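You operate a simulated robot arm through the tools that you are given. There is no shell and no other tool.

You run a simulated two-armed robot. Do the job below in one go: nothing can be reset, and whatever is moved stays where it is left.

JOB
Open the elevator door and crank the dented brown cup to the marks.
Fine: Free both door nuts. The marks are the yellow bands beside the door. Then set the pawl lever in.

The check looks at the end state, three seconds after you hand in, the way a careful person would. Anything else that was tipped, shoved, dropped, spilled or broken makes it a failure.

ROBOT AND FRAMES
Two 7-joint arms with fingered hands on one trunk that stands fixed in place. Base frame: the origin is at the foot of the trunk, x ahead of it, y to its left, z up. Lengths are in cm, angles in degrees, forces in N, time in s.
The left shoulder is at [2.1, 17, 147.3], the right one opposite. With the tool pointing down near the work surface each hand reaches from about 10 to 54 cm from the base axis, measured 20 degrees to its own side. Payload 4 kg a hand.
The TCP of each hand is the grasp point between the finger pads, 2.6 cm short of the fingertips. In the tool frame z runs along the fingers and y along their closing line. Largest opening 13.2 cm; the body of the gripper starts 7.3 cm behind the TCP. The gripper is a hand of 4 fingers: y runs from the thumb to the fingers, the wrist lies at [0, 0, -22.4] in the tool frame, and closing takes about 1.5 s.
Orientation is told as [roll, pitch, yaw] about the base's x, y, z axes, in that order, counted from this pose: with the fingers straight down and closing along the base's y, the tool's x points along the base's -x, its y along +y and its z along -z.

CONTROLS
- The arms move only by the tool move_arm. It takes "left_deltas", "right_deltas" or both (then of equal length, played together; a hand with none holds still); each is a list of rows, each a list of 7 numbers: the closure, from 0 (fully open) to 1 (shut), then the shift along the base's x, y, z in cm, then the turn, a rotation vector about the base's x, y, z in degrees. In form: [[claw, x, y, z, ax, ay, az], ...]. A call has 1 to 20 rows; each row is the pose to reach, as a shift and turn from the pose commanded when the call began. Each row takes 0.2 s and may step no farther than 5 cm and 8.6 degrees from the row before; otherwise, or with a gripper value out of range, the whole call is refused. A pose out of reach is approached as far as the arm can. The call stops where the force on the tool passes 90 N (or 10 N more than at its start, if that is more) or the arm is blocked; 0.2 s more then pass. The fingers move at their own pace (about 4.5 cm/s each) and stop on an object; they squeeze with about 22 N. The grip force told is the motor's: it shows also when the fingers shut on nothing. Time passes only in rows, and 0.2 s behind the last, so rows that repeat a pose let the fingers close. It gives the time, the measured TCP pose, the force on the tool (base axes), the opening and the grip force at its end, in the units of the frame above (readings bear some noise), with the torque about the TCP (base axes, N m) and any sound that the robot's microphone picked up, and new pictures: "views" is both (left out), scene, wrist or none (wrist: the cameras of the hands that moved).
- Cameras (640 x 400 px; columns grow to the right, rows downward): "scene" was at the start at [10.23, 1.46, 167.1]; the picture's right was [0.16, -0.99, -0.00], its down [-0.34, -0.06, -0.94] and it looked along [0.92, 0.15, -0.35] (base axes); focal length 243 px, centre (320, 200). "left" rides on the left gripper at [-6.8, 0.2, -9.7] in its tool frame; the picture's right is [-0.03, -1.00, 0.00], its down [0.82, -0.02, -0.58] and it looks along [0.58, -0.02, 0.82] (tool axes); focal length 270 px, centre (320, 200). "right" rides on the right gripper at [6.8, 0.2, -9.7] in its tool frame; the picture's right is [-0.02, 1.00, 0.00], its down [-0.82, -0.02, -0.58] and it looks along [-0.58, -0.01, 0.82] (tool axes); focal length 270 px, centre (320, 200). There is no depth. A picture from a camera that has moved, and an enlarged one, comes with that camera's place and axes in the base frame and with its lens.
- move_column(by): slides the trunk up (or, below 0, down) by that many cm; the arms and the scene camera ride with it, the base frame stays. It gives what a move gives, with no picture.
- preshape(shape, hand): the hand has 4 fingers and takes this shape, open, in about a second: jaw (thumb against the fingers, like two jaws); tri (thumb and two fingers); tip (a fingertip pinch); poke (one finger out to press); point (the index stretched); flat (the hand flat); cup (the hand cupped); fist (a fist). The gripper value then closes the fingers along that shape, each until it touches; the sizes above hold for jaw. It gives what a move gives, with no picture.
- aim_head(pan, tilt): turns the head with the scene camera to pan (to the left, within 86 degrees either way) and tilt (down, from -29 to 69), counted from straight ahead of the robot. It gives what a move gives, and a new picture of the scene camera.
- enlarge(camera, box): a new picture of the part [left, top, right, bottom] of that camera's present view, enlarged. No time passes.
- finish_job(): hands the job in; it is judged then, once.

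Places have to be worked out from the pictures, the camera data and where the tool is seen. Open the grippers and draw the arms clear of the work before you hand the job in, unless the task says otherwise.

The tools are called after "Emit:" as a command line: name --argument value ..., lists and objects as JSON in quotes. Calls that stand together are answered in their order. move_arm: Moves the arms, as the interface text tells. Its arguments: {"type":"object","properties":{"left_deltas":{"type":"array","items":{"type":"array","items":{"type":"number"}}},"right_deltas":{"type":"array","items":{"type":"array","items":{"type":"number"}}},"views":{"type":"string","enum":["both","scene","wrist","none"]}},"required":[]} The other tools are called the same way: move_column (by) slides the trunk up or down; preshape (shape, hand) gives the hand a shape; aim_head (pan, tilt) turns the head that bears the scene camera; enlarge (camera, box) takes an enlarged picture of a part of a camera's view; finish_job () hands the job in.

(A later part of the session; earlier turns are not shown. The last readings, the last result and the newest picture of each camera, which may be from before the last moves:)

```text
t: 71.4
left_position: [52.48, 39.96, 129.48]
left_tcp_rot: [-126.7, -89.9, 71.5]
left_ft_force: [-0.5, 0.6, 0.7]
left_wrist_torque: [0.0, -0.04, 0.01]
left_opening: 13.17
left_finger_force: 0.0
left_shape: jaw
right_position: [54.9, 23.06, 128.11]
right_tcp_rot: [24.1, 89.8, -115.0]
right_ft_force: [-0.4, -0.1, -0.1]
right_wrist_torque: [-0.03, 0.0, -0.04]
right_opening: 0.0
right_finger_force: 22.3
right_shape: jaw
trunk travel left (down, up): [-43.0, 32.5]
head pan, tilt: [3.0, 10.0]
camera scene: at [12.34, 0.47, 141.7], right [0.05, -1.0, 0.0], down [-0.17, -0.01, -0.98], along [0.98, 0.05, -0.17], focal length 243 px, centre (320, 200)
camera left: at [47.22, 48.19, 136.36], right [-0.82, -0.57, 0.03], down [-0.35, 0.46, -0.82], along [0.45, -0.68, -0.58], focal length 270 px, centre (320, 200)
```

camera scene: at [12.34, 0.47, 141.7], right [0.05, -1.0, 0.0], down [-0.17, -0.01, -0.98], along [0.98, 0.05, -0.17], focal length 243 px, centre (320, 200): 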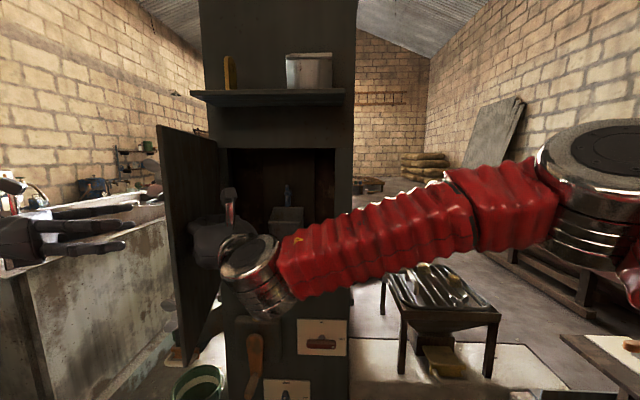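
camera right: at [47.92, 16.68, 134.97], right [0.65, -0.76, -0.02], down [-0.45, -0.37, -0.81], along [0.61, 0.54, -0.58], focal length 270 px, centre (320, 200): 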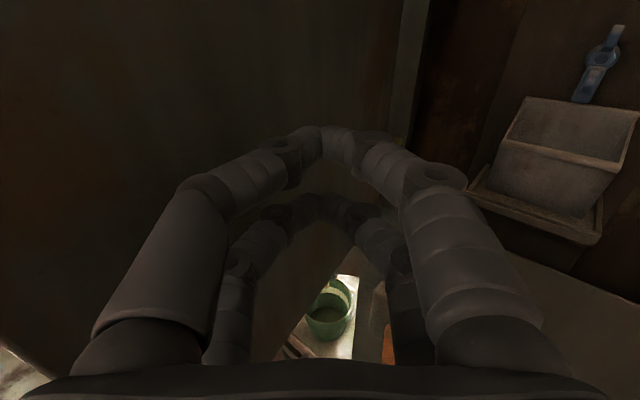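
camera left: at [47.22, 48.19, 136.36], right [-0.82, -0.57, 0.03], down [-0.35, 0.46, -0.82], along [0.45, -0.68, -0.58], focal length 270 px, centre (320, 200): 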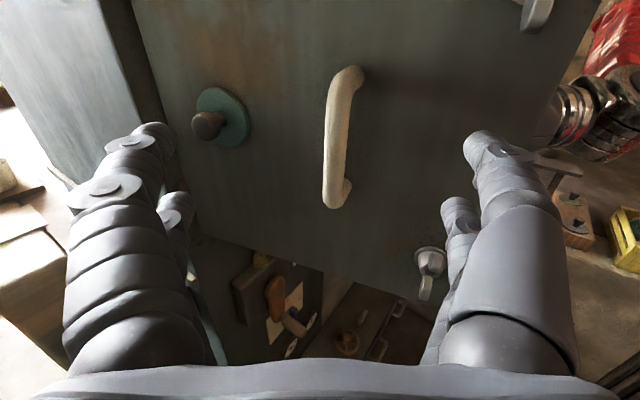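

The door rests at about 72° against the right hand. I'll now take the left arm back out of the swing area.

Emit:
move_arm --left_deltas '[[0, -2, 2, 0, 0, 0, 7], [0, -4, 4, -2, 0, 0, 14], [0, -6, 6, -4, 0, 0, 21], [0, -8, 8, -6, 0, 0, 28], [0, -9, 9, -8, 0, 0, 35], [0, -10, 10, -10, 0, 0, 42], [0, -10, 10, -12, 0, 0, 49], [0, -10, 10, -14, 0, 0, 55]]' --views "scene"

```text
t: 73.2
left_position: [42.69, 49.94, 115.31]
left_tcp_rot: [-62.1, -89.9, 61.8]
left_ft_force: [0.2, -0.9, -0.1]
left_wrist_torque: [0.03, 0.01, -0.03]
left_opening: 13.21
left_finger_force: 0.2
left_shape: jaw
right_position: [54.98, 22.94, 128.18]
right_tcp_rot: [14.8, 89.7, -124.4]
right_ft_force: [0.5, 0.0, 0.5]
right_wrist_torque: [-0.01, 0.01, 0.03]
right_opening: 0.0
right_finger_force: 22.5
right_shape: jaw
trunk travel left (down, up): [-43.0, 32.5]
head pan, tilt: [3.0, 10.0]
camera scene: at [12.42, 0.42, 141.69], right [0.05, -1.0, 0.0], down [-0.17, -0.01, -0.98], along [0.98, 0.05, -0.17], focal length 243 px, centre (320, 200)
```

scene: 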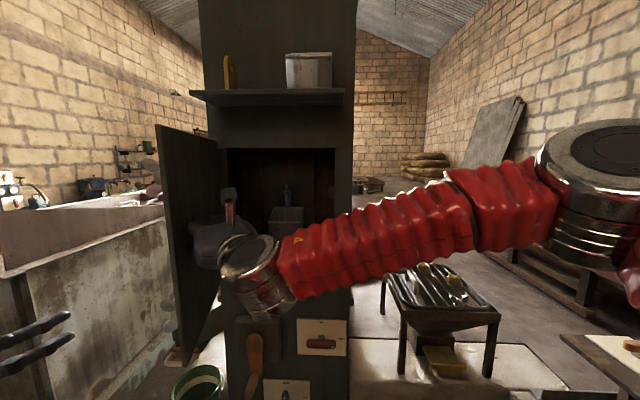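

Now I fold the left hand to point down and back, as it was parked before.

Emit:
move_arm --left_deltas '[[0, -1, 0, -1, 0, 8, 0], [0, -2, 0, -2, 0, 16, 0], [0, -3, 0, -3, 0, 24, 0], [0, -4, 0, -4, 0, 32, 0], [0, -5, 0, -5, 0, 40, 0], [0, -6, 0, -6, 0, 48, 0], [0, -7, 0, -7, 0, 56, 0], [0, -8, 0, -8, 0, 64, 0], [0, -9, 0, -9, 0, 72, 0], [0, -10, 0, -10, 0, 80, 0], [0, -10, 0, -10, 0, 88, 0]]' --views "scene"

```text
t: 75.6
left_position: [32.59, 50.01, 105.38]
left_tcp_rot: [-0.3, -2.0, 0.2]
left_ft_force: [0.2, -0.4, -0.8]
left_wrist_torque: [0.02, 0.01, 0.05]
left_opening: 13.16
left_finger_force: 0.0
left_shape: jaw
right_position: [55.13, 22.99, 127.99]
right_tcp_rot: [12.1, 89.6, -127.3]
right_ft_force: [0.7, -0.6, -1.1]
right_wrist_torque: [-0.02, -0.04, 0.0]
right_opening: 0.0
right_finger_force: 21.9
right_shape: jaw
trunk travel left (down, up): [-43.0, 32.5]
head pan, tilt: [3.0, 10.0]
camera scene: at [12.5, 0.46, 141.68], right [0.05, -1.0, 0.0], down [-0.18, -0.01, -0.98], along [0.98, 0.05, -0.18], focal length 243 px, centre (320, 200)
```

scene: 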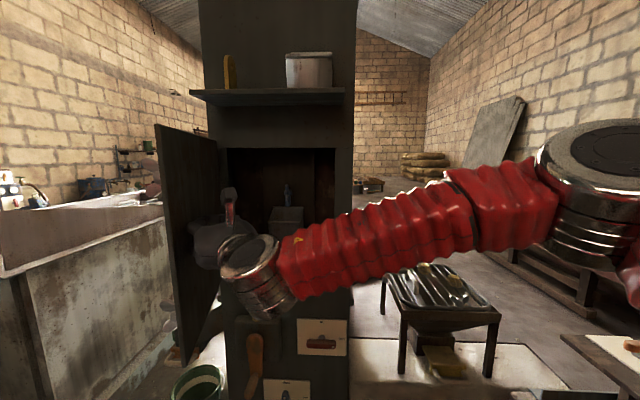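

The left arm is parked. I'll push the door further open with the right hand, moving left along the arc.

Emit:
move_arm --right_deltas '[[1, -0.5, 2.5, 0, 0, 0, 0], [1, -1, 5, 0, 0, 0, 0], [1, -1.5, 7.5, 0, 0, 0, 0], [1, -1.5, 10, 0, 0, 0, 0], [1, -1.5, 12, 0, 0, 0, 0], [1, -1, 14, 0, 0, 0, 0]]' --views "both"

```text
t: 77.2
left_position: [32.68, 49.83, 105.38]
left_tcp_rot: [-0.3, -2.0, 0.1]
left_ft_force: [-0.6, 0.3, 0.4]
left_wrist_torque: [0.0, -0.02, 0.01]
left_opening: 13.21
left_finger_force: 0.1
left_shape: jaw
right_position: [57.59, 33.36, 131.46]
right_tcp_rot: [-130.6, 87.2, 86.6]
right_ft_force: [0.8, 0.7, -0.1]
right_wrist_torque: [-0.01, 0.03, 0.01]
right_opening: 0.01
right_finger_force: 21.8
right_shape: jaw
trunk travel left (down, up): [-43.0, 32.5]
head pan, tilt: [3.0, 10.0]
stopped in row 6 (right hand): the arm was blocked; the commanded pose is now the measured one
camera scene: at [12.36, 0.41, 141.7], right [0.05, -1.0, 0.0], down [-0.17, -0.01, -0.98], along [0.98, 0.05, -0.17], focal length 243 px, centre (320, 200)
camera right: at [50.03, 27.09, 137.93], right [0.61, -0.79, -0.06], down [-0.47, -0.29, -0.83], along [0.64, 0.53, -0.55], focal length 270 px, centre (320, 200)
```

scene: 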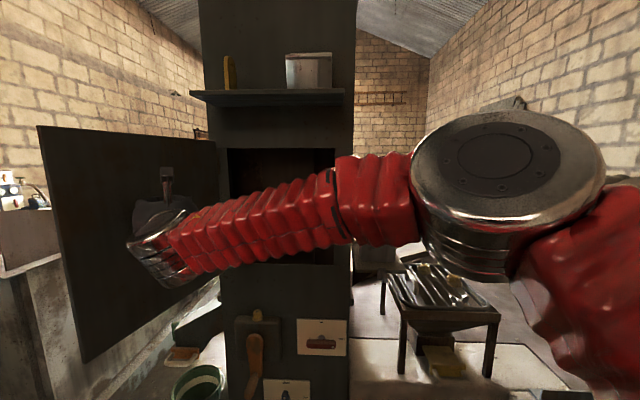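
right: 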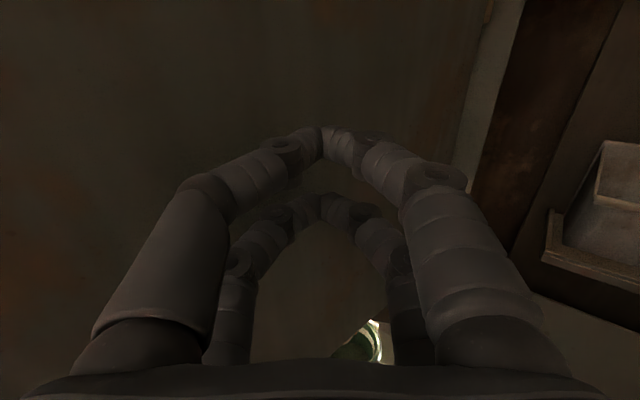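

The door is now past 90°, and the arm has reached its limit. I'll withdraw the right hand to the right and see whether the door stays.

Emit:
move_arm --right_deltas '[[1, -2, -3, -1, 0, 0, 0], [1, -3, -7, -2, 0, 0, -4], [1, -4, -11, -3, 0, 0, -8], [1, -4, -15, -3.5, 0, 0, -13], [1, -4, -19, -3.5, 0, 0, -18], [1, -4, -23, -3.5, 0, 0, -23], [1, -4, -27, -3.5, 0, 0, -28], [1, -4, -31, -3.5, 0, 0, -33], [1, -4, -35, -3.5, 0, 0, -38], [1, -4, -39, -3.5, 0, 0, -40], [0.5, -4, -43, -3.5, 0, 0, -42]]' --views "scene"

```text
t: 79.6
left_position: [32.5, 49.88, 105.42]
left_tcp_rot: [-0.2, -2.1, 0.1]
left_ft_force: [-0.5, -0.2, -0.1]
left_wrist_torque: [0.02, 0.02, -0.01]
left_opening: 13.2
left_finger_force: 0.1
left_shape: jaw
right_position: [52.84, -9.45, 127.77]
right_tcp_rot: [-132.6, 87.4, 43.0]
right_ft_force: [0.1, -0.3, 0.0]
right_wrist_torque: [-0.02, 0.01, 0.04]
right_opening: 6.41
right_finger_force: 0.1
right_shape: jaw
trunk travel left (down, up): [-43.0, 32.5]
head pan, tilt: [3.0, 10.0]
camera scene: at [12.34, 0.32, 141.7], right [0.05, -1.0, 0.0], down [-0.17, -0.01, -0.98], along [0.98, 0.05, -0.17], focal length 243 px, centre (320, 200)
```

scene: 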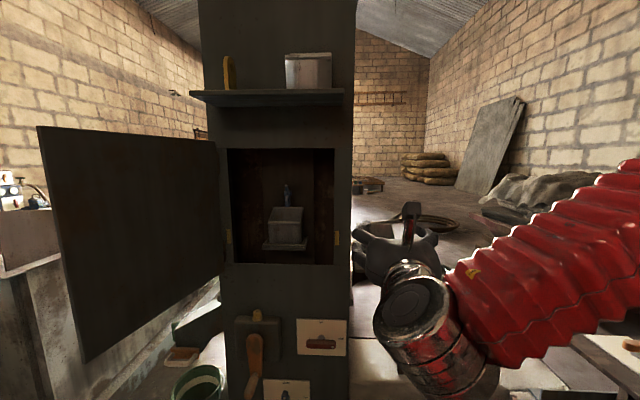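

The door stays open past 90°. The yellow bands sit on both sides of the opening; I'll zoom in on the inside.

Emit:
enlarge --camera "scene" --box '[215, 140, 355, 275]'

Emit:
enlarge --camera "scene" --box '[210, 300, 370, 400]'

```text
2.96 times, centred on (285, 208) of scene
camera zoom: at [12.34, 0.32, 141.7], right [0.05, -1.0, 0.0], down [-0.17, -0.01, -0.98], along [0.98, 0.05, -0.17], focal length 719 px, centre (424, 178)
```

zoom: 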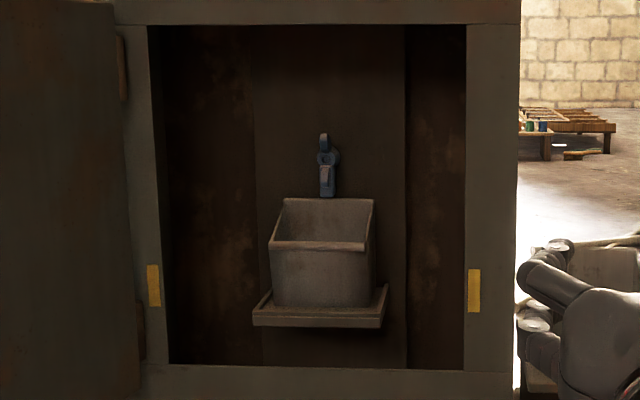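

```text
4.00 times, centred on (290, 350) of scene
camera zoom: at [12.34, 0.32, 141.7], right [0.05, -1.0, 0.0], down [-0.17, -0.01, -0.98], along [0.98, 0.05, -0.17], focal length 971 px, centre (440, -400)
```

zoom: 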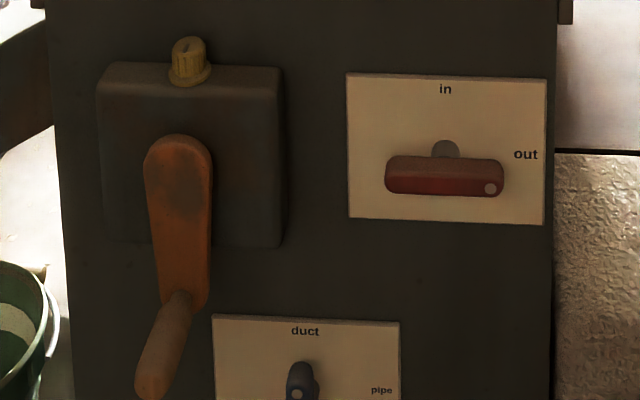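

The grey cup now sits at the marks (bands at z≈116–121) and the brown cup must be further along the belt. The crank hub is near (76, 23, 88). I'll lower the trunk 30 cm so the left arm can work the crank under the open door, then look.

Emit:
move_column --by -30

Emit:
aim_head --pan 14 --tilt 18

```text
t: 82.6
left_position: [32.59, 49.94, 75.41]
left_tcp_rot: [-0.1, -2.1, 0.2]
left_ft_force: [0.2, 0.0, 0.1]
left_wrist_torque: [0.0, -0.03, 0.0]
left_opening: 13.2
left_finger_force: 0.0
left_shape: jaw
right_position: [53.52, -9.23, 97.35]
right_tcp_rot: [-121.5, 88.0, 54.0]
right_ft_force: [0.7, 0.8, 0.0]
right_wrist_torque: [0.0, 0.0, 0.01]
right_opening: 6.54
right_finger_force: 0.1
right_shape: jaw
trunk travel left (down, up): [-13.0, 62.5]
head pan, tilt: [3.0, 10.0]
```

```text
t: 83.3
left_position: [32.62, 49.86, 75.45]
left_tcp_rot: [-0.2, -2.0, 0.2]
left_ft_force: [-0.3, 0.6, 0.2]
left_wrist_torque: [0.02, 0.02, -0.01]
left_opening: 13.16
left_finger_force: 0.1
left_shape: jaw
right_position: [53.77, -9.25, 97.25]
right_tcp_rot: [-120.3, 88.0, 55.1]
right_ft_force: [0.1, 0.3, 0.6]
right_wrist_torque: [0.02, 0.02, -0.01]
right_opening: 6.58
right_finger_force: 0.0
right_shape: jaw
trunk travel left (down, up): [-13.0, 62.5]
head pan, tilt: [14.0, 18.0]
camera scene: at [23.17, 2.2, 109.4], right [0.24, -0.97, 0.0], down [-0.3, -0.07, -0.95], along [0.92, 0.23, -0.31], focal length 243 px, centre (320, 200)
```

scene: 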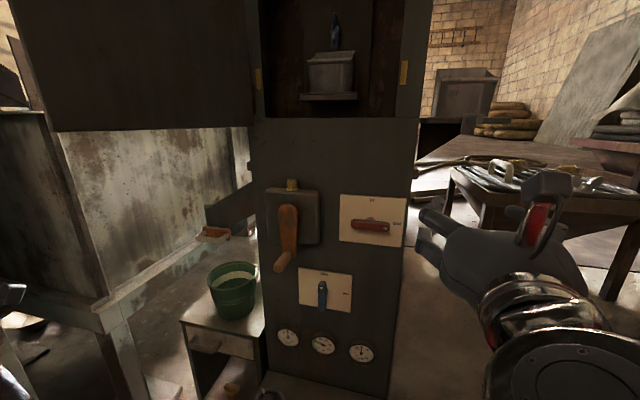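

The trunk leans forward as it lowers, so the camera is now at x≈23. I'll enlarge the crank and the lever panel.

Emit:
enlarge --camera "scene" --box '[240, 165, 420, 325]'

Emit:
enlarge --camera "scene" --box '[240, 0, 430, 125]'

```text
2.50 times, centred on (330, 245) of scene
camera zoom: at [23.17, 2.2, 109.4], right [0.24, -0.97, 0.0], down [-0.3, -0.07, -0.95], along [0.92, 0.23, -0.31], focal length 607 px, centre (295, 88)
```

zoom: 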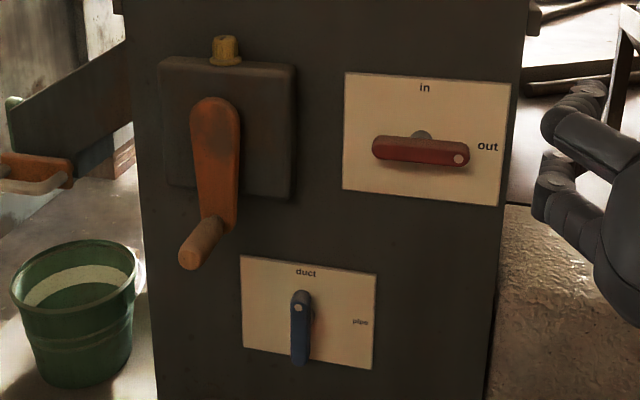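

```text
3.20 times, centred on (335, 62) of scene
camera zoom: at [23.17, 2.2, 109.4], right [0.24, -0.97, 0.0], down [-0.3, -0.07, -0.95], along [0.92, 0.23, -0.31], focal length 777 px, centre (272, 640)
```

zoom: 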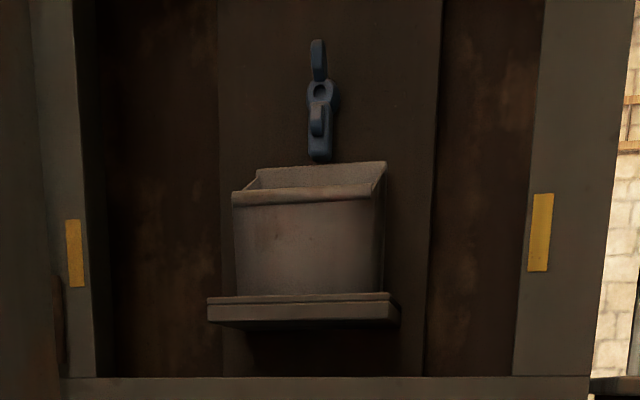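

Triangulated: crank axis near (75.8, 23.7, 88), handle along x from 67.5 to 74.7 at y≈23.6, z≈77 (radius 11). I'll bring the left hand forward to face the handle.

Emit:
move_arm --left_deltas '[[0, 2.4, -1, 0, 0, -7.5, 0], [0, 4.9, -3, 0, 0, -15, 0], [0, 7.3, -5.5, 0, 0, -22.5, 0], [0, 9.8, -8, 0, 0, -30, 0], [0, 12.2, -10.5, 0, 0, -37.5, 0], [0, 14.7, -13, 0, 0, -45, 0], [0, 17.1, -15.5, 0, 0, -52.5, 0], [0, 19.6, -18, 0, 0, -60, 0], [0, 22, -20.5, 0.5, 0, -67.5, 0], [0, 24.5, -23, 1, 0, -75, 0], [0, 27, -25, 1.6, 0, -82, 0], [0, 29.4, -26.4, 1.6, 0, -88, 0], [0, 29.4, -26.4, 1.6, 0, -88, 0]]' --views "both"

```text
t: 86.3
left_position: [61.66, 31.38, 77.85]
left_tcp_rot: [91.0, -67.5, -89.7]
left_ft_force: [0.6, -0.2, 0.4]
left_wrist_torque: [0.02, 0.01, -0.01]
left_opening: 13.16
left_finger_force: 0.0
left_shape: jaw
left hand out of reach, approached as far as the arm can: row 4, 5, 6, 7, 8, 9, 10, 11, 12, 13
right_position: [53.6, -9.08, 97.39]
right_tcp_rot: [-121.7, 88.0, 53.8]
right_ft_force: [0.0, 0.0, -0.7]
right_wrist_torque: [0.01, -0.03, -0.03]
right_opening: 6.55
right_finger_force: 0.1
right_shape: jaw
trunk travel left (down, up): [-13.0, 62.5]
head pan, tilt: [14.0, 18.0]
stopped in row 13 (left hand): the arm was blocked; the commanded pose is now the measured one
camera scene: at [23.16, 2.29, 109.4], right [0.24, -0.97, 0.0], down [-0.3, -0.08, -0.95], along [0.92, 0.23, -0.31], focal length 243 px, centre (320, 200)
camera left: at [52.02, 28.74, 84.25], right [0.02, -0.93, -0.36], down [-0.58, 0.28, -0.77], along [0.82, 0.22, -0.53], focal length 270 px, centre (320, 200)
```

scene: 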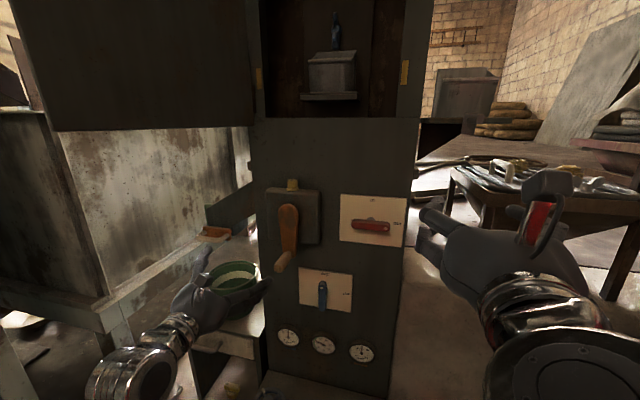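
left: 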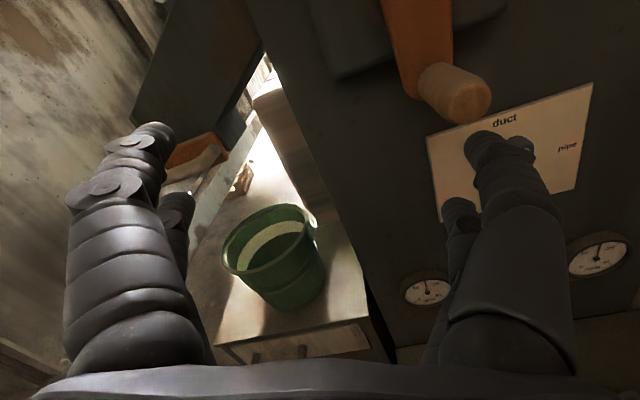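

The left wrist is at its pronation limit, rolled about 21° off. I'll roll it to the neutral −90° (thumb up), where it has more room, while moving in line with the handle.

Emit:
move_arm --left_deltas '[[0, 0, 0, 0, -8.5, 0, 0], [0, 0, 0, 0, -17, 0, 0], [0, 0, 0, 0, -25.5, 0, 0], [0, 0, -0.5, 0, -34, 0, 0], [0, 0, -1, 0, -42.5, 0, 0], [0, 0, -1.5, 0, -51, 0, 0], [0, 0, -2, 0, -59.5, 0, 0], [0, 0, -3, 0, -68, 0, 0], [0, 0, -4, 0, -76.5, 0, 0], [0, 0, -5, 0, -85, 0, 0], [0, 0, -6, 0, -93.5, 0, 0], [0, 0, -7, 0, -102, 0, 0], [0, 0, -7.8, 0, -110.5, 0, 0], [0, 0, -7.8, 0, -110.5, 0, 0]]' --views "both"

```text
t: 88.5
left_position: [61.51, 29.95, 78.59]
left_tcp_rot: [-88.9, -40.7, 91.1]
left_ft_force: [-0.7, 0.3, 0.3]
left_wrist_torque: [0.04, 0.03, 0.01]
left_opening: 13.21
left_finger_force: 0.0
left_shape: jaw
left hand out of reach, approached as far as the arm can: row 10
right_position: [53.58, -9.23, 97.45]
right_tcp_rot: [-120.5, 88.0, 55.0]
right_ft_force: [-0.5, -0.3, 0.2]
right_wrist_torque: [0.01, 0.01, -0.01]
right_opening: 6.57
right_finger_force: 0.0
right_shape: jaw
trunk travel left (down, up): [-13.0, 62.5]
head pan, tilt: [14.0, 18.0]
stopped in row 10 (left hand): the arm was blocked; the commanded pose is now the measured one
camera scene: at [23.18, 2.2, 109.39], right [0.24, -0.97, 0.0], down [-0.3, -0.07, -0.95], along [0.92, 0.23, -0.31], focal length 243 px, centre (320, 200)
camera left: at [51.75, 34.92, 83.08], right [0.03, -0.63, 0.78], down [-0.56, -0.65, -0.51], along [0.83, -0.42, -0.38], focal length 270 px, centre (320, 200)
```

scene: 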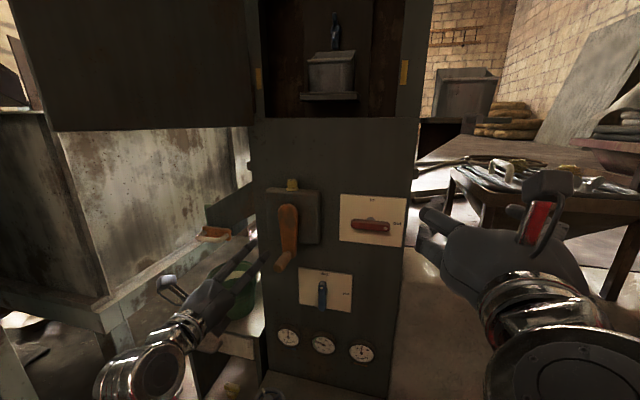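
left: 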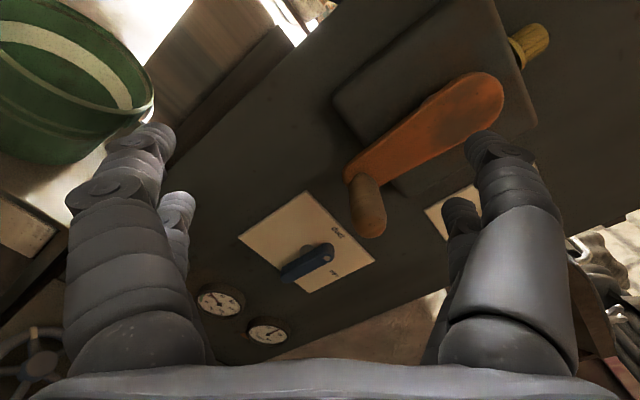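

The left arm is too folded from this low, leaned trunk. I'll raise the trunk 15 cm to give the wrist a more comfortable distance.

Emit:
move_column --by 15

Emit:
move_arm --left_deltas '[[0, 0, 0, -1, 0, 0, 0], [0, 0, -1, -3, -8, 0, 0], [0, 0, -2, -5, -16, 0, 0], [0, 0, -3, -7, -24, 0, 0], [0, 0, -4, -9, -32, 0, 0], [0, 0, -5, -11, -40, 0, 0], [0, 0, -6, -13, -40, 0, 0], [0, 0, -6, -15, -40, 0, 0], [0, 0, -6, -15, -40, 0, 0]]' --views "both"

```text
t: 90.2
left_position: [61.75, 32.37, 96.26]
left_tcp_rot: [-92.1, -44.8, 95.0]
left_ft_force: [0.1, -0.6, 0.2]
left_wrist_torque: [0.03, 0.0, 0.0]
left_opening: 13.19
left_finger_force: 0.0
left_shape: jaw
right_position: [53.73, -9.25, 112.26]
right_tcp_rot: [-119.4, 88.0, 56.1]
right_ft_force: [0.5, -0.4, -0.2]
right_wrist_torque: [0.0, 0.01, 0.02]
right_opening: 6.57
right_finger_force: 0.1
right_shape: jaw
trunk travel left (down, up): [-28.0, 47.5]
head pan, tilt: [14.0, 18.0]
```

```text
t: 91.0
left_position: [61.93, 32.32, 92.34]
left_tcp_rot: [-92.0, -34.8, 95.0]
left_ft_force: [-0.2, 0.7, -0.2]
left_wrist_torque: [0.01, -0.02, 0.03]
left_opening: 13.18
left_finger_force: 0.0
left_shape: jaw
right_position: [53.73, -9.21, 112.45]
right_tcp_rot: [-120.7, 88.0, 54.8]
right_ft_force: [0.0, 0.9, -0.2]
right_wrist_torque: [-0.01, 0.0, 0.0]
right_opening: 6.57
right_finger_force: 0.0
right_shape: jaw
trunk travel left (down, up): [-28.0, 47.5]
head pan, tilt: [14.0, 18.0]
stopped in row 4 (left hand): the arm was blocked; the commanded pose is now the measured one
camera scene: at [16.4, 2.19, 125.15], right [0.24, -0.97, 0.0], down [-0.3, -0.07, -0.95], along [0.92, 0.23, -0.31], focal length 243 px, centre (320, 200)
camera left: at [51.84, 37.52, 95.89], right [0.01, -0.55, 0.83], down [-0.52, -0.72, -0.47], along [0.86, -0.43, -0.29], focal length 270 px, centre (320, 200)
```

scene: 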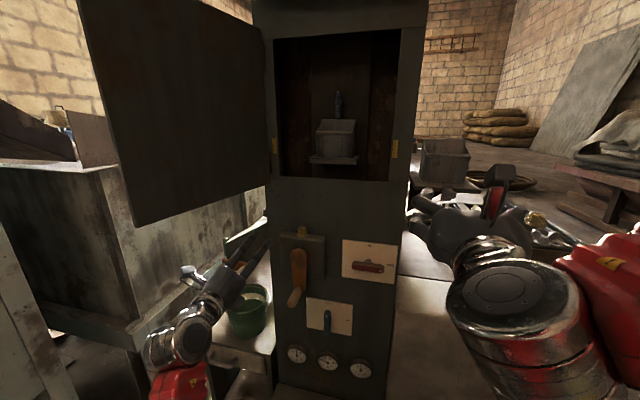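
left: 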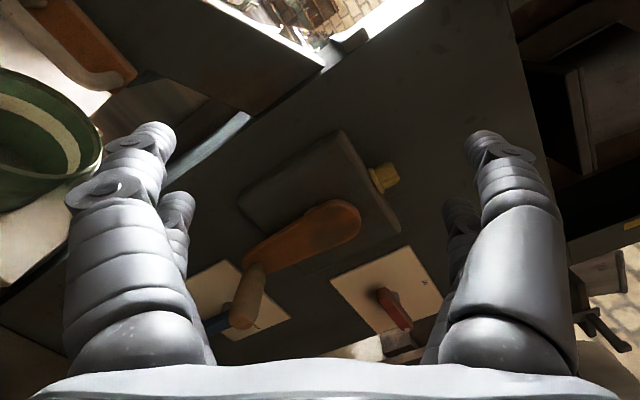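

The left arm is blocked again without any tool force. I'll look down at it to see what limits it.

Emit:
aim_head --pan 40 --tilt 55

```text
t: 92.0
left_position: [61.92, 32.51, 92.51]
left_tcp_rot: [-92.0, -34.7, 95.1]
left_ft_force: [-0.6, 0.4, 0.2]
left_wrist_torque: [0.0, 0.01, 0.0]
left_opening: 13.22
left_finger_force: 0.0
left_shape: jaw
right_position: [53.6, -9.29, 112.51]
right_tcp_rot: [-120.2, 88.0, 55.2]
right_ft_force: [0.1, 0.1, 0.0]
right_wrist_torque: [-0.03, 0.0, 0.0]
right_opening: 6.57
right_finger_force: 0.0
right_shape: jaw
trunk travel left (down, up): [-28.0, 47.5]
head pan, tilt: [40.0, 55.0]
camera scene: at [12.86, 4.57, 119.62], right [0.64, -0.77, 0.0], down [-0.63, -0.53, -0.57], along [0.44, 0.37, -0.82], focal length 243 px, centre (320, 200)
```

scene: 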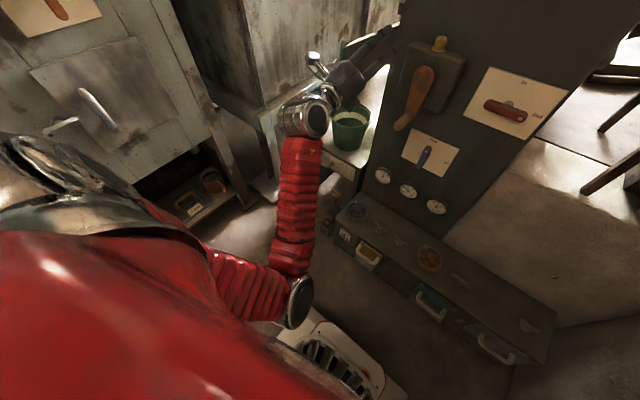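

The left elbow got tucked inward against the base, which blocks it. The right arm has a good elbow-out shape and can reach the crank with the hand yawed left, so I'll use it for the crank and first take the left arm back out of the way.

Emit:
move_arm --left_deltas '[[0, -2, 1, -1, 0, 0, 0], [0, -4, 2, -2, 8, 0, 0], [0, -6, 4, -3, 16, 0, 0], [0, -8, 6, -4, 24, 0, 0], [0, -10, 8, -5, 32, 0, 0], [0, -12, 10, -6, 40, 0, 0], [0, -14, 12, -6, 48, 0, 0], [0, -15, 14, -6, 55, 0, 0]]' --views "scene"

```text
t: 93.8
left_position: [46.9, 46.43, 86.35]
left_tcp_rot: [-177.2, -85.9, 178.1]
left_ft_force: [0.5, 0.9, 0.1]
left_wrist_torque: [0.0, 0.03, 0.0]
left_opening: 13.21
left_finger_force: 0.0
left_shape: jaw
right_position: [53.51, -9.25, 112.47]
right_tcp_rot: [-120.9, 87.9, 54.5]
right_ft_force: [0.4, 0.5, 0.0]
right_wrist_torque: [0.0, -0.03, -0.03]
right_opening: 6.57
right_finger_force: 0.1
right_shape: jaw
trunk travel left (down, up): [-28.0, 47.5]
head pan, tilt: [40.0, 55.0]
camera scene: at [12.82, 4.58, 119.62], right [0.64, -0.77, 0.0], down [-0.63, -0.53, -0.57], along [0.44, 0.37, -0.82], focal length 243 px, centre (320, 200)
```

scene: 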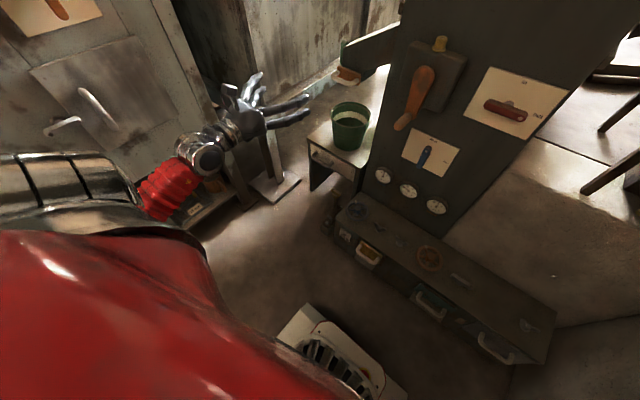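

The left elbow is out to the side again. I'll finish parking the left hand pointing down, well back.

Emit:
move_arm --left_deltas '[[0, -1, 0, 0, 0, 8, 0], [0, -2, 0, 0, 0, 16, 0], [0, -3, 1, 0, 0, 24, 0], [0, -4, 1, 0, 0, 32, 0], [0, -6, 2, 0, 0, 40, 0], [0, -8, 2, 0, 0, 48, 0], [0, -10, 3, 0, 0, 56, 0], [0, -12, 3, 0, 0, 64, 0], [0, -13, 4, 0, 0, 72, 0], [0, -14, 4, 0, 0, 80, 0], [0, -14, 4, 0, 0, 86, 0]]' --views "none"

Emit:
move_column --by -12

Emit:
aim_head --pan 8 --tilt 20

```text
t: 96.2
left_position: [32.87, 50.4, 86.32]
left_tcp_rot: [0.8, -7.9, 0.2]
left_ft_force: [0.3, -0.4, 0.1]
left_wrist_torque: [0.01, 0.03, 0.03]
left_opening: 13.23
left_finger_force: 0.0
left_shape: jaw
right_position: [53.72, -9.27, 112.46]
right_tcp_rot: [-120.0, 88.0, 55.4]
right_ft_force: [0.4, 1.0, 0.2]
right_wrist_torque: [0.02, 0.03, -0.02]
right_opening: 6.57
right_finger_force: 0.0
right_shape: jaw
trunk travel left (down, up): [-28.0, 47.5]
head pan, tilt: [40.0, 55.0]
```

```text
t: 97.7
left_position: [32.96, 50.34, 74.46]
left_tcp_rot: [0.9, -8.1, 0.2]
left_ft_force: [0.4, -0.8, 0.5]
left_wrist_torque: [-0.03, 0.0, -0.01]
left_opening: 13.21
left_finger_force: 0.0
left_shape: jaw
right_position: [53.58, -9.2, 100.61]
right_tcp_rot: [-122.4, 87.9, 53.0]
right_ft_force: [-0.3, 0.0, -0.7]
right_wrist_torque: [0.01, -0.02, -0.03]
right_opening: 6.55
right_finger_force: 0.0
right_shape: jaw
trunk travel left (down, up): [-16.0, 59.5]
head pan, tilt: [40.0, 55.0]
```

```text
t: 98.8
left_position: [32.94, 50.32, 74.27]
left_tcp_rot: [0.8, -8.0, 0.2]
left_ft_force: [-0.6, 0.0, 0.4]
left_wrist_torque: [0.03, -0.03, 0.02]
left_opening: 13.2
left_finger_force: 0.0
left_shape: jaw
right_position: [53.7, -9.33, 100.43]
right_tcp_rot: [-120.2, 87.8, 55.3]
right_ft_force: [-0.2, -0.2, -0.1]
right_wrist_torque: [0.0, -0.01, 0.01]
right_opening: 6.55
right_finger_force: 0.1
right_shape: jaw
trunk travel left (down, up): [-16.0, 59.5]
head pan, tilt: [8.0, 20.0]
camera scene: at [21.81, 1.25, 112.27], right [0.14, -0.99, 0.0], down [-0.34, -0.05, -0.94], along [0.93, 0.13, -0.34], focal length 243 px, centre (320, 200)
```

scene: 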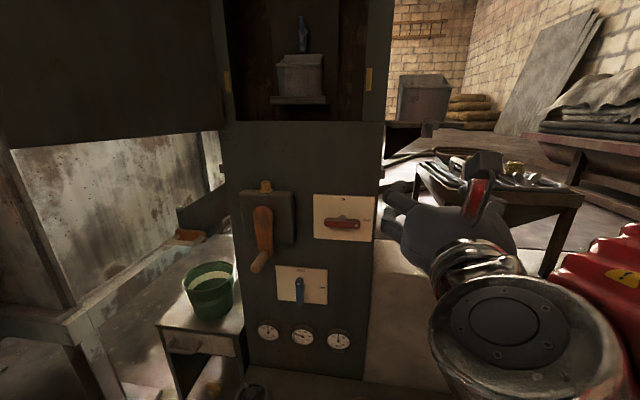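

Next I roll the right hand to −90° (thumb up, closing vertically) and bring it down to crank height.

Emit:
move_arm --right_deltas '[[0, 0, 0, 0, 8.4, 0, 0], [0, 0, 0, -1, 16.8, 0, 0], [0, 0, 0, -2, 25.2, 0, 0], [0, 0, 0, -4, 33.6, 0, 0], [0, 0, 0, -6, 42, 0, 0], [0, 0, 0, -8, 50.4, 0, 0], [0, 0, 1, -10, 58.8, 0, 0], [0, 0, 2, -12, 67.2, 0, 0], [0, 0, 3, -14, 75.6, 0, 0], [0, 0, 4, -16, 84, 0, 0], [0, 0, 5, -18, 91, 0, 0]]' --views "both"

```text
t: 101.2
left_position: [32.95, 50.18, 74.32]
left_tcp_rot: [0.8, -8.0, 0.2]
left_ft_force: [-0.2, 0.1, -0.8]
left_wrist_torque: [0.0, 0.01, -0.03]
left_opening: 13.18
left_finger_force: 0.1
left_shape: jaw
right_position: [53.78, -4.4, 82.48]
right_tcp_rot: [-85.2, -2.7, 88.8]
right_ft_force: [-0.4, -0.9, -1.4]
right_wrist_torque: [-0.01, 0.01, 0.0]
right_opening: 13.19
right_finger_force: 0.0
right_shape: jaw
trunk travel left (down, up): [-16.0, 59.5]
head pan, tilt: [8.0, 20.0]
camera scene: at [21.82, 1.24, 112.28], right [0.14, -0.99, 0.0], down [-0.34, -0.05, -0.94], along [0.93, 0.13, -0.34], focal length 243 px, centre (320, 200)
camera right: at [44.14, -10.93, 82.68], right [-0.08, 0.08, -0.99], down [-0.56, 0.82, 0.11], along [0.83, 0.56, -0.02], focal length 270 px, centre (320, 200)
```

scene: 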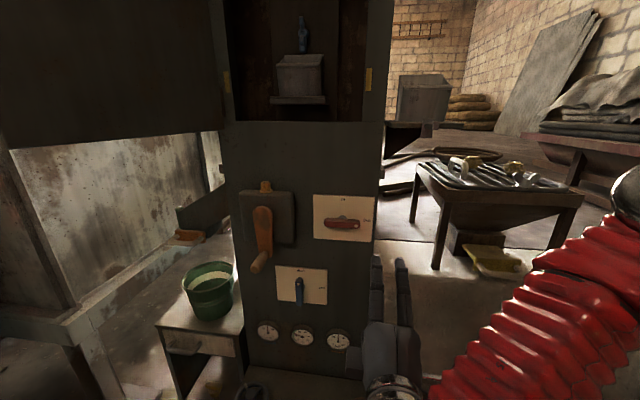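
right: 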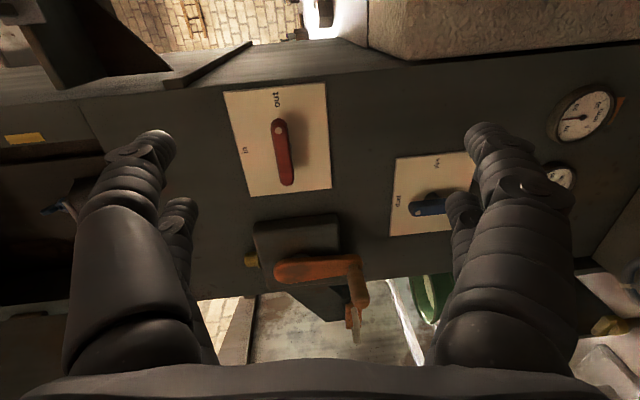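

The wrist view now shows the crank and both lever cards. I'll yaw the hand about 50° to the left and move to a pre-grasp point short of the crank handle.

Emit:
move_arm --right_deltas '[[0, 1.3, 2.9, -0.8, -0.3, -0.9, 7.1], [0, 2.6, 5.8, -1.6, -0.7, -1.8, 14.3], [0, 4, 8.7, -2.4, -1, -2.7, 21.4], [0, 5.3, 11.6, -3.1, -1.3, -3.6, 28.6], [0, 6.6, 14.5, -3.9, -1.6, -4.5, 35.7], [0, 8, 17.4, -4.7, -2, -5.4, 42.9], [0, 9.3, 20.3, -5.5, -2.3, -6.3, 50], [0, 9.3, 20.3, -5.5, -2.3, -6.3, 50]]' --views "both"

```text
t: 103.0
left_position: [32.86, 50.43, 74.32]
left_tcp_rot: [0.8, -8.0, 0.2]
left_ft_force: [-1.3, -0.2, -0.2]
left_wrist_torque: [0.02, -0.01, 0.01]
left_opening: 13.21
left_finger_force: 0.0
left_shape: jaw
right_position: [63.05, 16.1, 76.93]
right_tcp_rot: [-90.1, 1.7, 138.8]
right_ft_force: [-0.3, 0.2, -0.5]
right_wrist_torque: [0.01, 0.0, 0.01]
right_opening: 13.2
right_finger_force: 0.2
right_shape: jaw
trunk travel left (down, up): [-16.0, 59.5]
head pan, tilt: [8.0, 20.0]
camera scene: at [21.83, 1.24, 112.28], right [0.14, -0.99, 0.0], down [-0.34, -0.05, -0.94], along [0.93, 0.13, -0.34], focal length 243 px, centre (320, 200)
camera right: at [61.95, 4.34, 76.95], right [0.01, 0.0, -1.0], down [-0.99, 0.1, -0.01], along [0.1, 0.99, 0.0], focal length 270 px, centre (320, 200)
```

scene: 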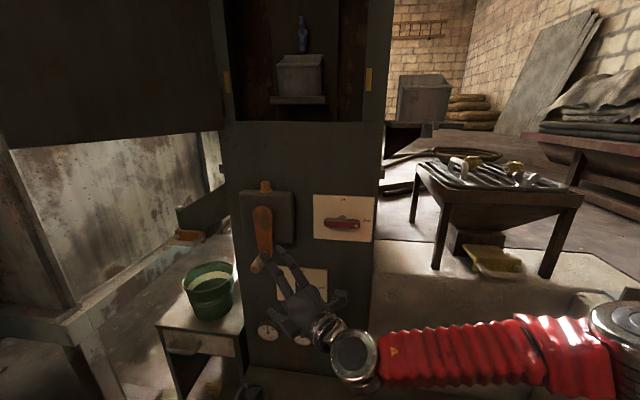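
right: 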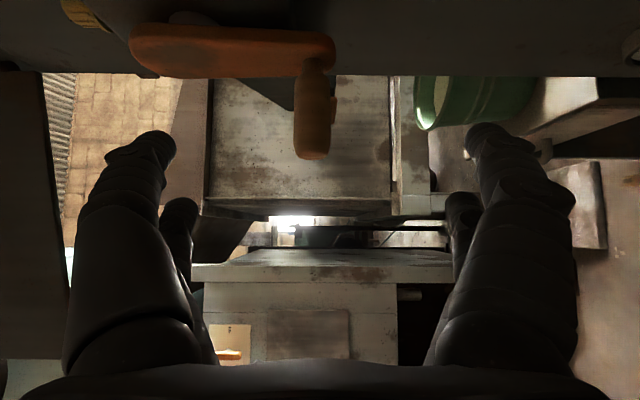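

The camera looks along +y and shows the handle from x≈67 to 72.7 at z≈77.5, level with the hand. I'll yaw another 15° and move in so the handle lies between the open fingers.

Emit:
move_arm --right_deltas '[[0, 0.5, 0.5, 0.5, 0, 0, 7.5], [0, 1.5, 2, 0.5, 0, 0, 15], [0, 3.5, 4.5, 0.5, 0, 0, 15], [0, 5.9, 7.5, 0.5, 0, 0, 15], [0, 5.9, 7.5, 0.5, 0, 0, 15]]' --views "both"

```text
t: 104.2
left_position: [32.92, 50.36, 74.39]
left_tcp_rot: [0.9, -8.1, 0.2]
left_ft_force: [-0.6, 0.1, 0.6]
left_wrist_torque: [-0.04, 0.03, 0.0]
left_opening: 13.17
left_finger_force: 0.0
left_shape: jaw
right_position: [68.8, 23.61, 77.33]
right_tcp_rot: [-90.0, 1.8, 153.9]
right_ft_force: [0.7, 0.1, 0.6]
right_wrist_torque: [0.0, 0.01, -0.02]
right_opening: 13.17
right_finger_force: 0.1
right_shape: jaw
trunk travel left (down, up): [-16.0, 59.5]
head pan, tilt: [8.0, 20.0]
camera scene: at [21.83, 1.27, 112.28], right [0.14, -0.99, 0.0], down [-0.34, -0.05, -0.94], along [0.93, 0.13, -0.34], focal length 243 px, centre (320, 200)
camera right: at [70.8, 11.98, 77.32], right [0.01, 0.0, -1.0], down [-0.99, -0.16, 0.0], along [-0.16, 0.99, 0.0], focal length 270 px, centre (320, 200)
```

scene: 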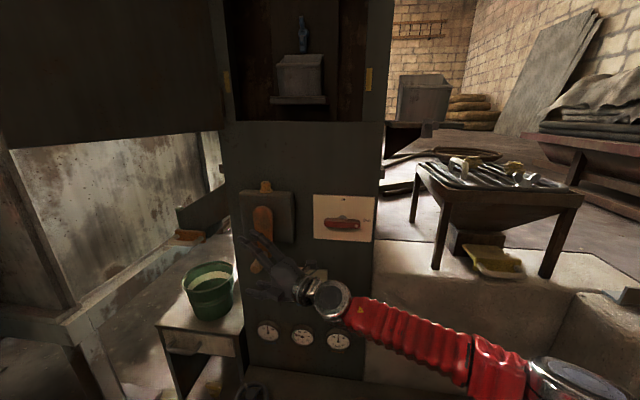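
right: 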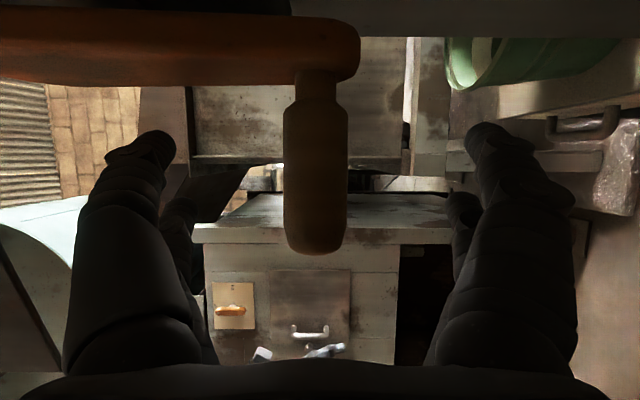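

The handle sits between the fingers, spanning x 66.6–73.9. I'll shift 0.7 cm further in x to centre on the grip and close.

Emit:
move_arm --right_deltas '[[0, 0.7, 0, 0.1, 0, 0, 0], [1, 0.7, 0, 0.1, 0, 0, 0], [1, 0.7, 0, 0.1, 0, 0, 0], [1, 0.7, 0, 0.1, 0, 0, 0], [1, 0.7, 0, 0.1, 0, 0, 0], [1, 0.7, 0, 0.1, 0, 0, 0], [1, 0.7, 0, 0.1, 0, 0, 0], [1, 0.7, 0, 0.1, 0, 0, 0], [1, 0.7, 0, 0.1, 0, 0, 0]]' --views "wrist"

```text
t: 106.2
left_position: [32.97, 50.36, 74.45]
left_tcp_rot: [0.8, -8.0, 0.2]
left_ft_force: [0.3, 0.6, 0.2]
left_wrist_torque: [0.01, 0.02, -0.01]
left_opening: 13.17
left_finger_force: 0.2
left_shape: jaw
right_position: [69.44, 23.77, 77.39]
right_tcp_rot: [-90.1, 1.8, 153.9]
right_ft_force: [3.4, 5.1, 0.5]
right_wrist_torque: [-0.06, -0.01, 0.07]
right_opening: 0.27
right_finger_force: 11.8
right_shape: jaw
trunk travel left (down, up): [-16.0, 59.5]
head pan, tilt: [8.0, 20.0]
camera right: at [71.44, 12.02, 77.47], right [0.01, 0.0, -1.0], down [-0.99, -0.16, 0.0], along [-0.16, 0.99, 0.0], focal length 270 px, centre (320, 200)
```

right: 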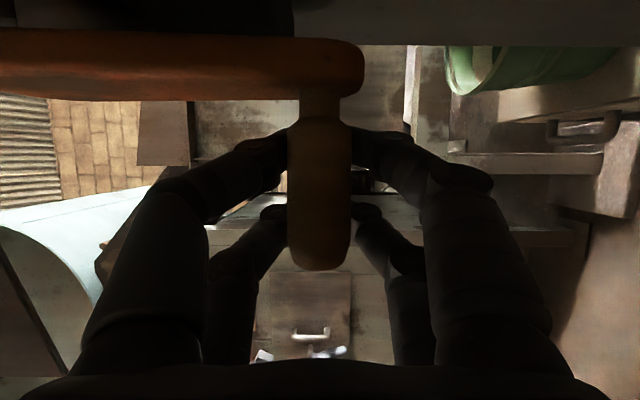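

The fingers close around the handle and cage it. I'll try the crank gently to the right (counter-clockwise as I see it), about 30°, and watch the forces and the cup.

Emit:
move_arm --right_deltas '[[1, 0, -1.1, 0.06, 0, 0, 0], [1, 0, -2.2, 0.23, 0, 0, 0], [1, 0, -3.3, 0.52, 0, 0, 0], [1, 0, -4.3, 0.92, 0, 0, 0], [1, 0, -5.3, 1.42, 0, 0, 0]]' --views "both"

```text
t: 106.8
left_position: [33.13, 50.67, 74.09]
left_tcp_rot: [0.6, -7.8, 0.3]
left_ft_force: [-1.1, -0.1, -0.2]
left_wrist_torque: [0.01, 0.0, 0.04]
left_opening: 13.19
left_finger_force: 0.2
left_shape: jaw
right_position: [68.84, 22.7, 77.76]
right_tcp_rot: [-90.0, 1.7, 155.1]
right_ft_force: [35.7, 57.3, -6.1]
right_wrist_torque: [0.09, -0.1, 0.77]
right_opening: 0.0
right_finger_force: 21.8
right_shape: jaw
trunk travel left (down, up): [-16.0, 59.5]
head pan, tilt: [8.0, 20.0]
stopped in row 3 (right hand): the force on the tool passed its limit at 95 N (the readings are from after the stop); the commanded pose is now the measured one
camera scene: at [22.34, 1.74, 112.14], right [0.14, -0.99, 0.0], down [-0.34, -0.05, -0.94], along [0.93, 0.13, -0.35], focal length 243 px, centre (320, 200)
camera right: at [71.02, 11.08, 77.73], right [0.0, 0.0, -1.0], down [-0.98, -0.18, 0.0], along [-0.18, 0.98, 0.0], focal length 270 px, centre (320, 200)
```

scene: 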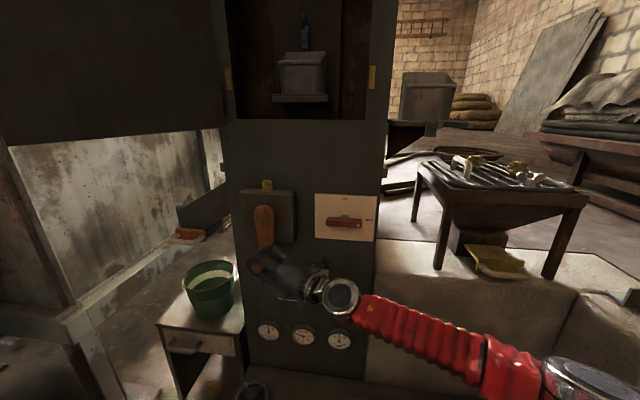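
right: 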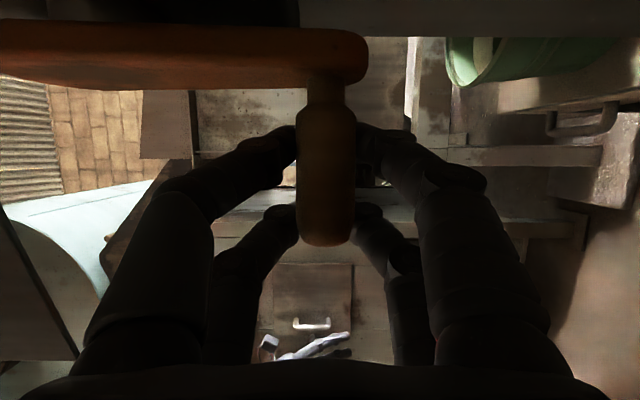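

The crank resisted hard to the right and the cup did not move. I'll ease back and try the other way, gently, to the left.

Emit:
move_arm --right_deltas '[[1, 0.3, 0.6, -0.2, 0, 0, 0], [1, 0.6, 1.1, -0.4, 0, 0, 0], [1, 0.6, 2.0, -0.35, 0, 0, 0], [1, 0.6, 3.0, -0.2, 0, 0, 0], [1, 0.6, 4.0, 0.1, 0, 0, 0]]' --views "both"

```text
t: 108.0
left_position: [32.94, 50.39, 74.54]
left_tcp_rot: [0.8, -8.1, 0.1]
left_ft_force: [0.1, -0.5, -0.9]
left_wrist_torque: [0.01, 0.04, -0.02]
left_opening: 13.2
left_finger_force: 0.0
left_shape: jaw
right_position: [69.39, 25.93, 78.14]
right_tcp_rot: [-90.3, 1.7, 154.7]
right_ft_force: [0.1, -0.3, -0.5]
right_wrist_torque: [0.0, -0.02, 0.0]
right_opening: 0.01
right_finger_force: 21.9
right_shape: jaw
trunk travel left (down, up): [-16.0, 59.5]
head pan, tilt: [8.0, 20.0]
camera scene: at [21.83, 1.21, 112.28], right [0.14, -0.99, 0.0], down [-0.34, -0.05, -0.94], along [0.93, 0.13, -0.34], focal length 243 px, centre (320, 200)
camera right: at [71.55, 14.34, 78.18], right [0.01, 0.0, -1.0], down [-0.98, -0.17, -0.01], along [-0.17, 0.98, 0.0], focal length 270 px, centre (320, 200)
```

scene: 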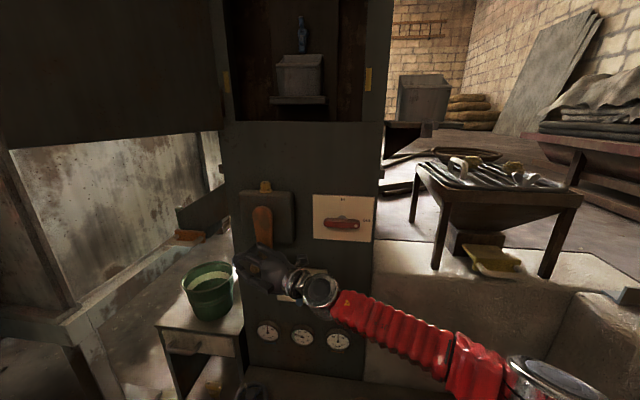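
right: 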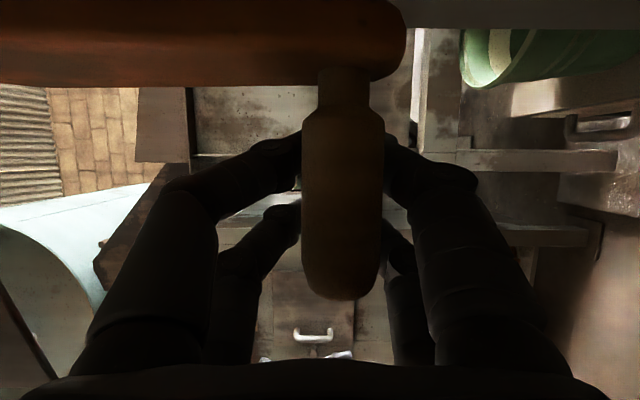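

The handle has not moved yet; the hand slid along it with slack inside the grasp. I'll keep moving left until the palm side meets the handle and see whether the crank turns that way.

Emit:
move_arm --right_deltas '[[1, 0, 1.0, 0, 0, 0, 0], [1, 0, 2.0, 0, 0, 0, 0], [1, 0, 3.0, 0, 0, 0, 0], [1, 0, 4.0, 0.1, 0, 0, 0]]' --views "both"

```text
t: 109.0
left_position: [33.0, 50.37, 74.52]
left_tcp_rot: [0.8, -8.0, 0.1]
left_ft_force: [-0.2, 0.0, -0.4]
left_wrist_torque: [-0.02, -0.01, 0.01]
left_opening: 13.18
left_finger_force: 0.1
left_shape: jaw
right_position: [69.4, 29.77, 78.26]
right_tcp_rot: [-90.3, 1.8, 154.6]
right_ft_force: [-1.0, -7.2, -1.1]
right_wrist_torque: [0.04, -0.01, 0.12]
right_opening: 0.01
right_finger_force: 21.6
right_shape: jaw
trunk travel left (down, up): [-16.0, 59.5]
head pan, tilt: [8.0, 20.0]
camera scene: at [21.84, 1.18, 112.27], right [0.14, -0.99, 0.0], down [-0.34, -0.05, -0.94], along [0.93, 0.13, -0.34], focal length 243 px, centre (320, 200)
camera right: at [71.6, 18.25, 78.24], right [0.01, 0.0, -1.0], down [-0.98, -0.17, -0.01], along [-0.17, 0.98, 0.0], focal length 270 px, centre (320, 200)
```

scene: 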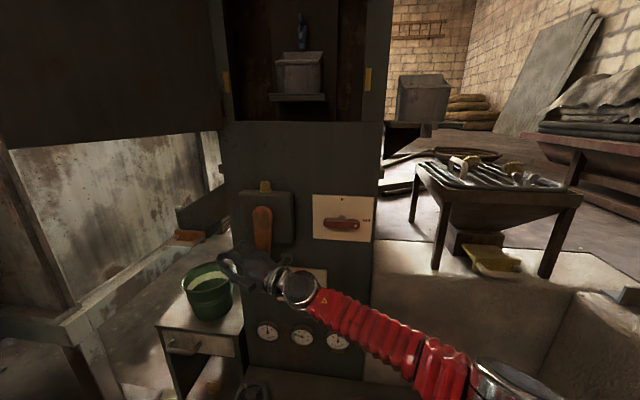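
right: 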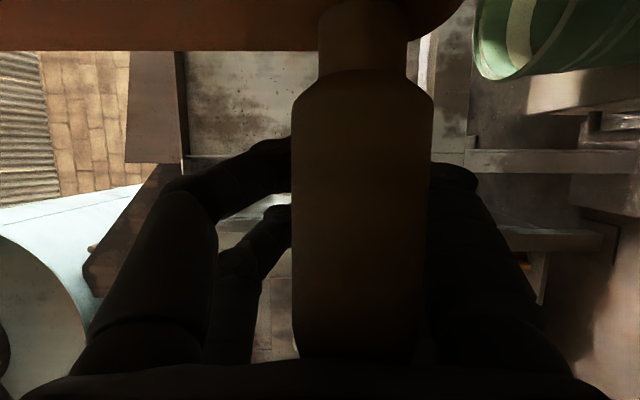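

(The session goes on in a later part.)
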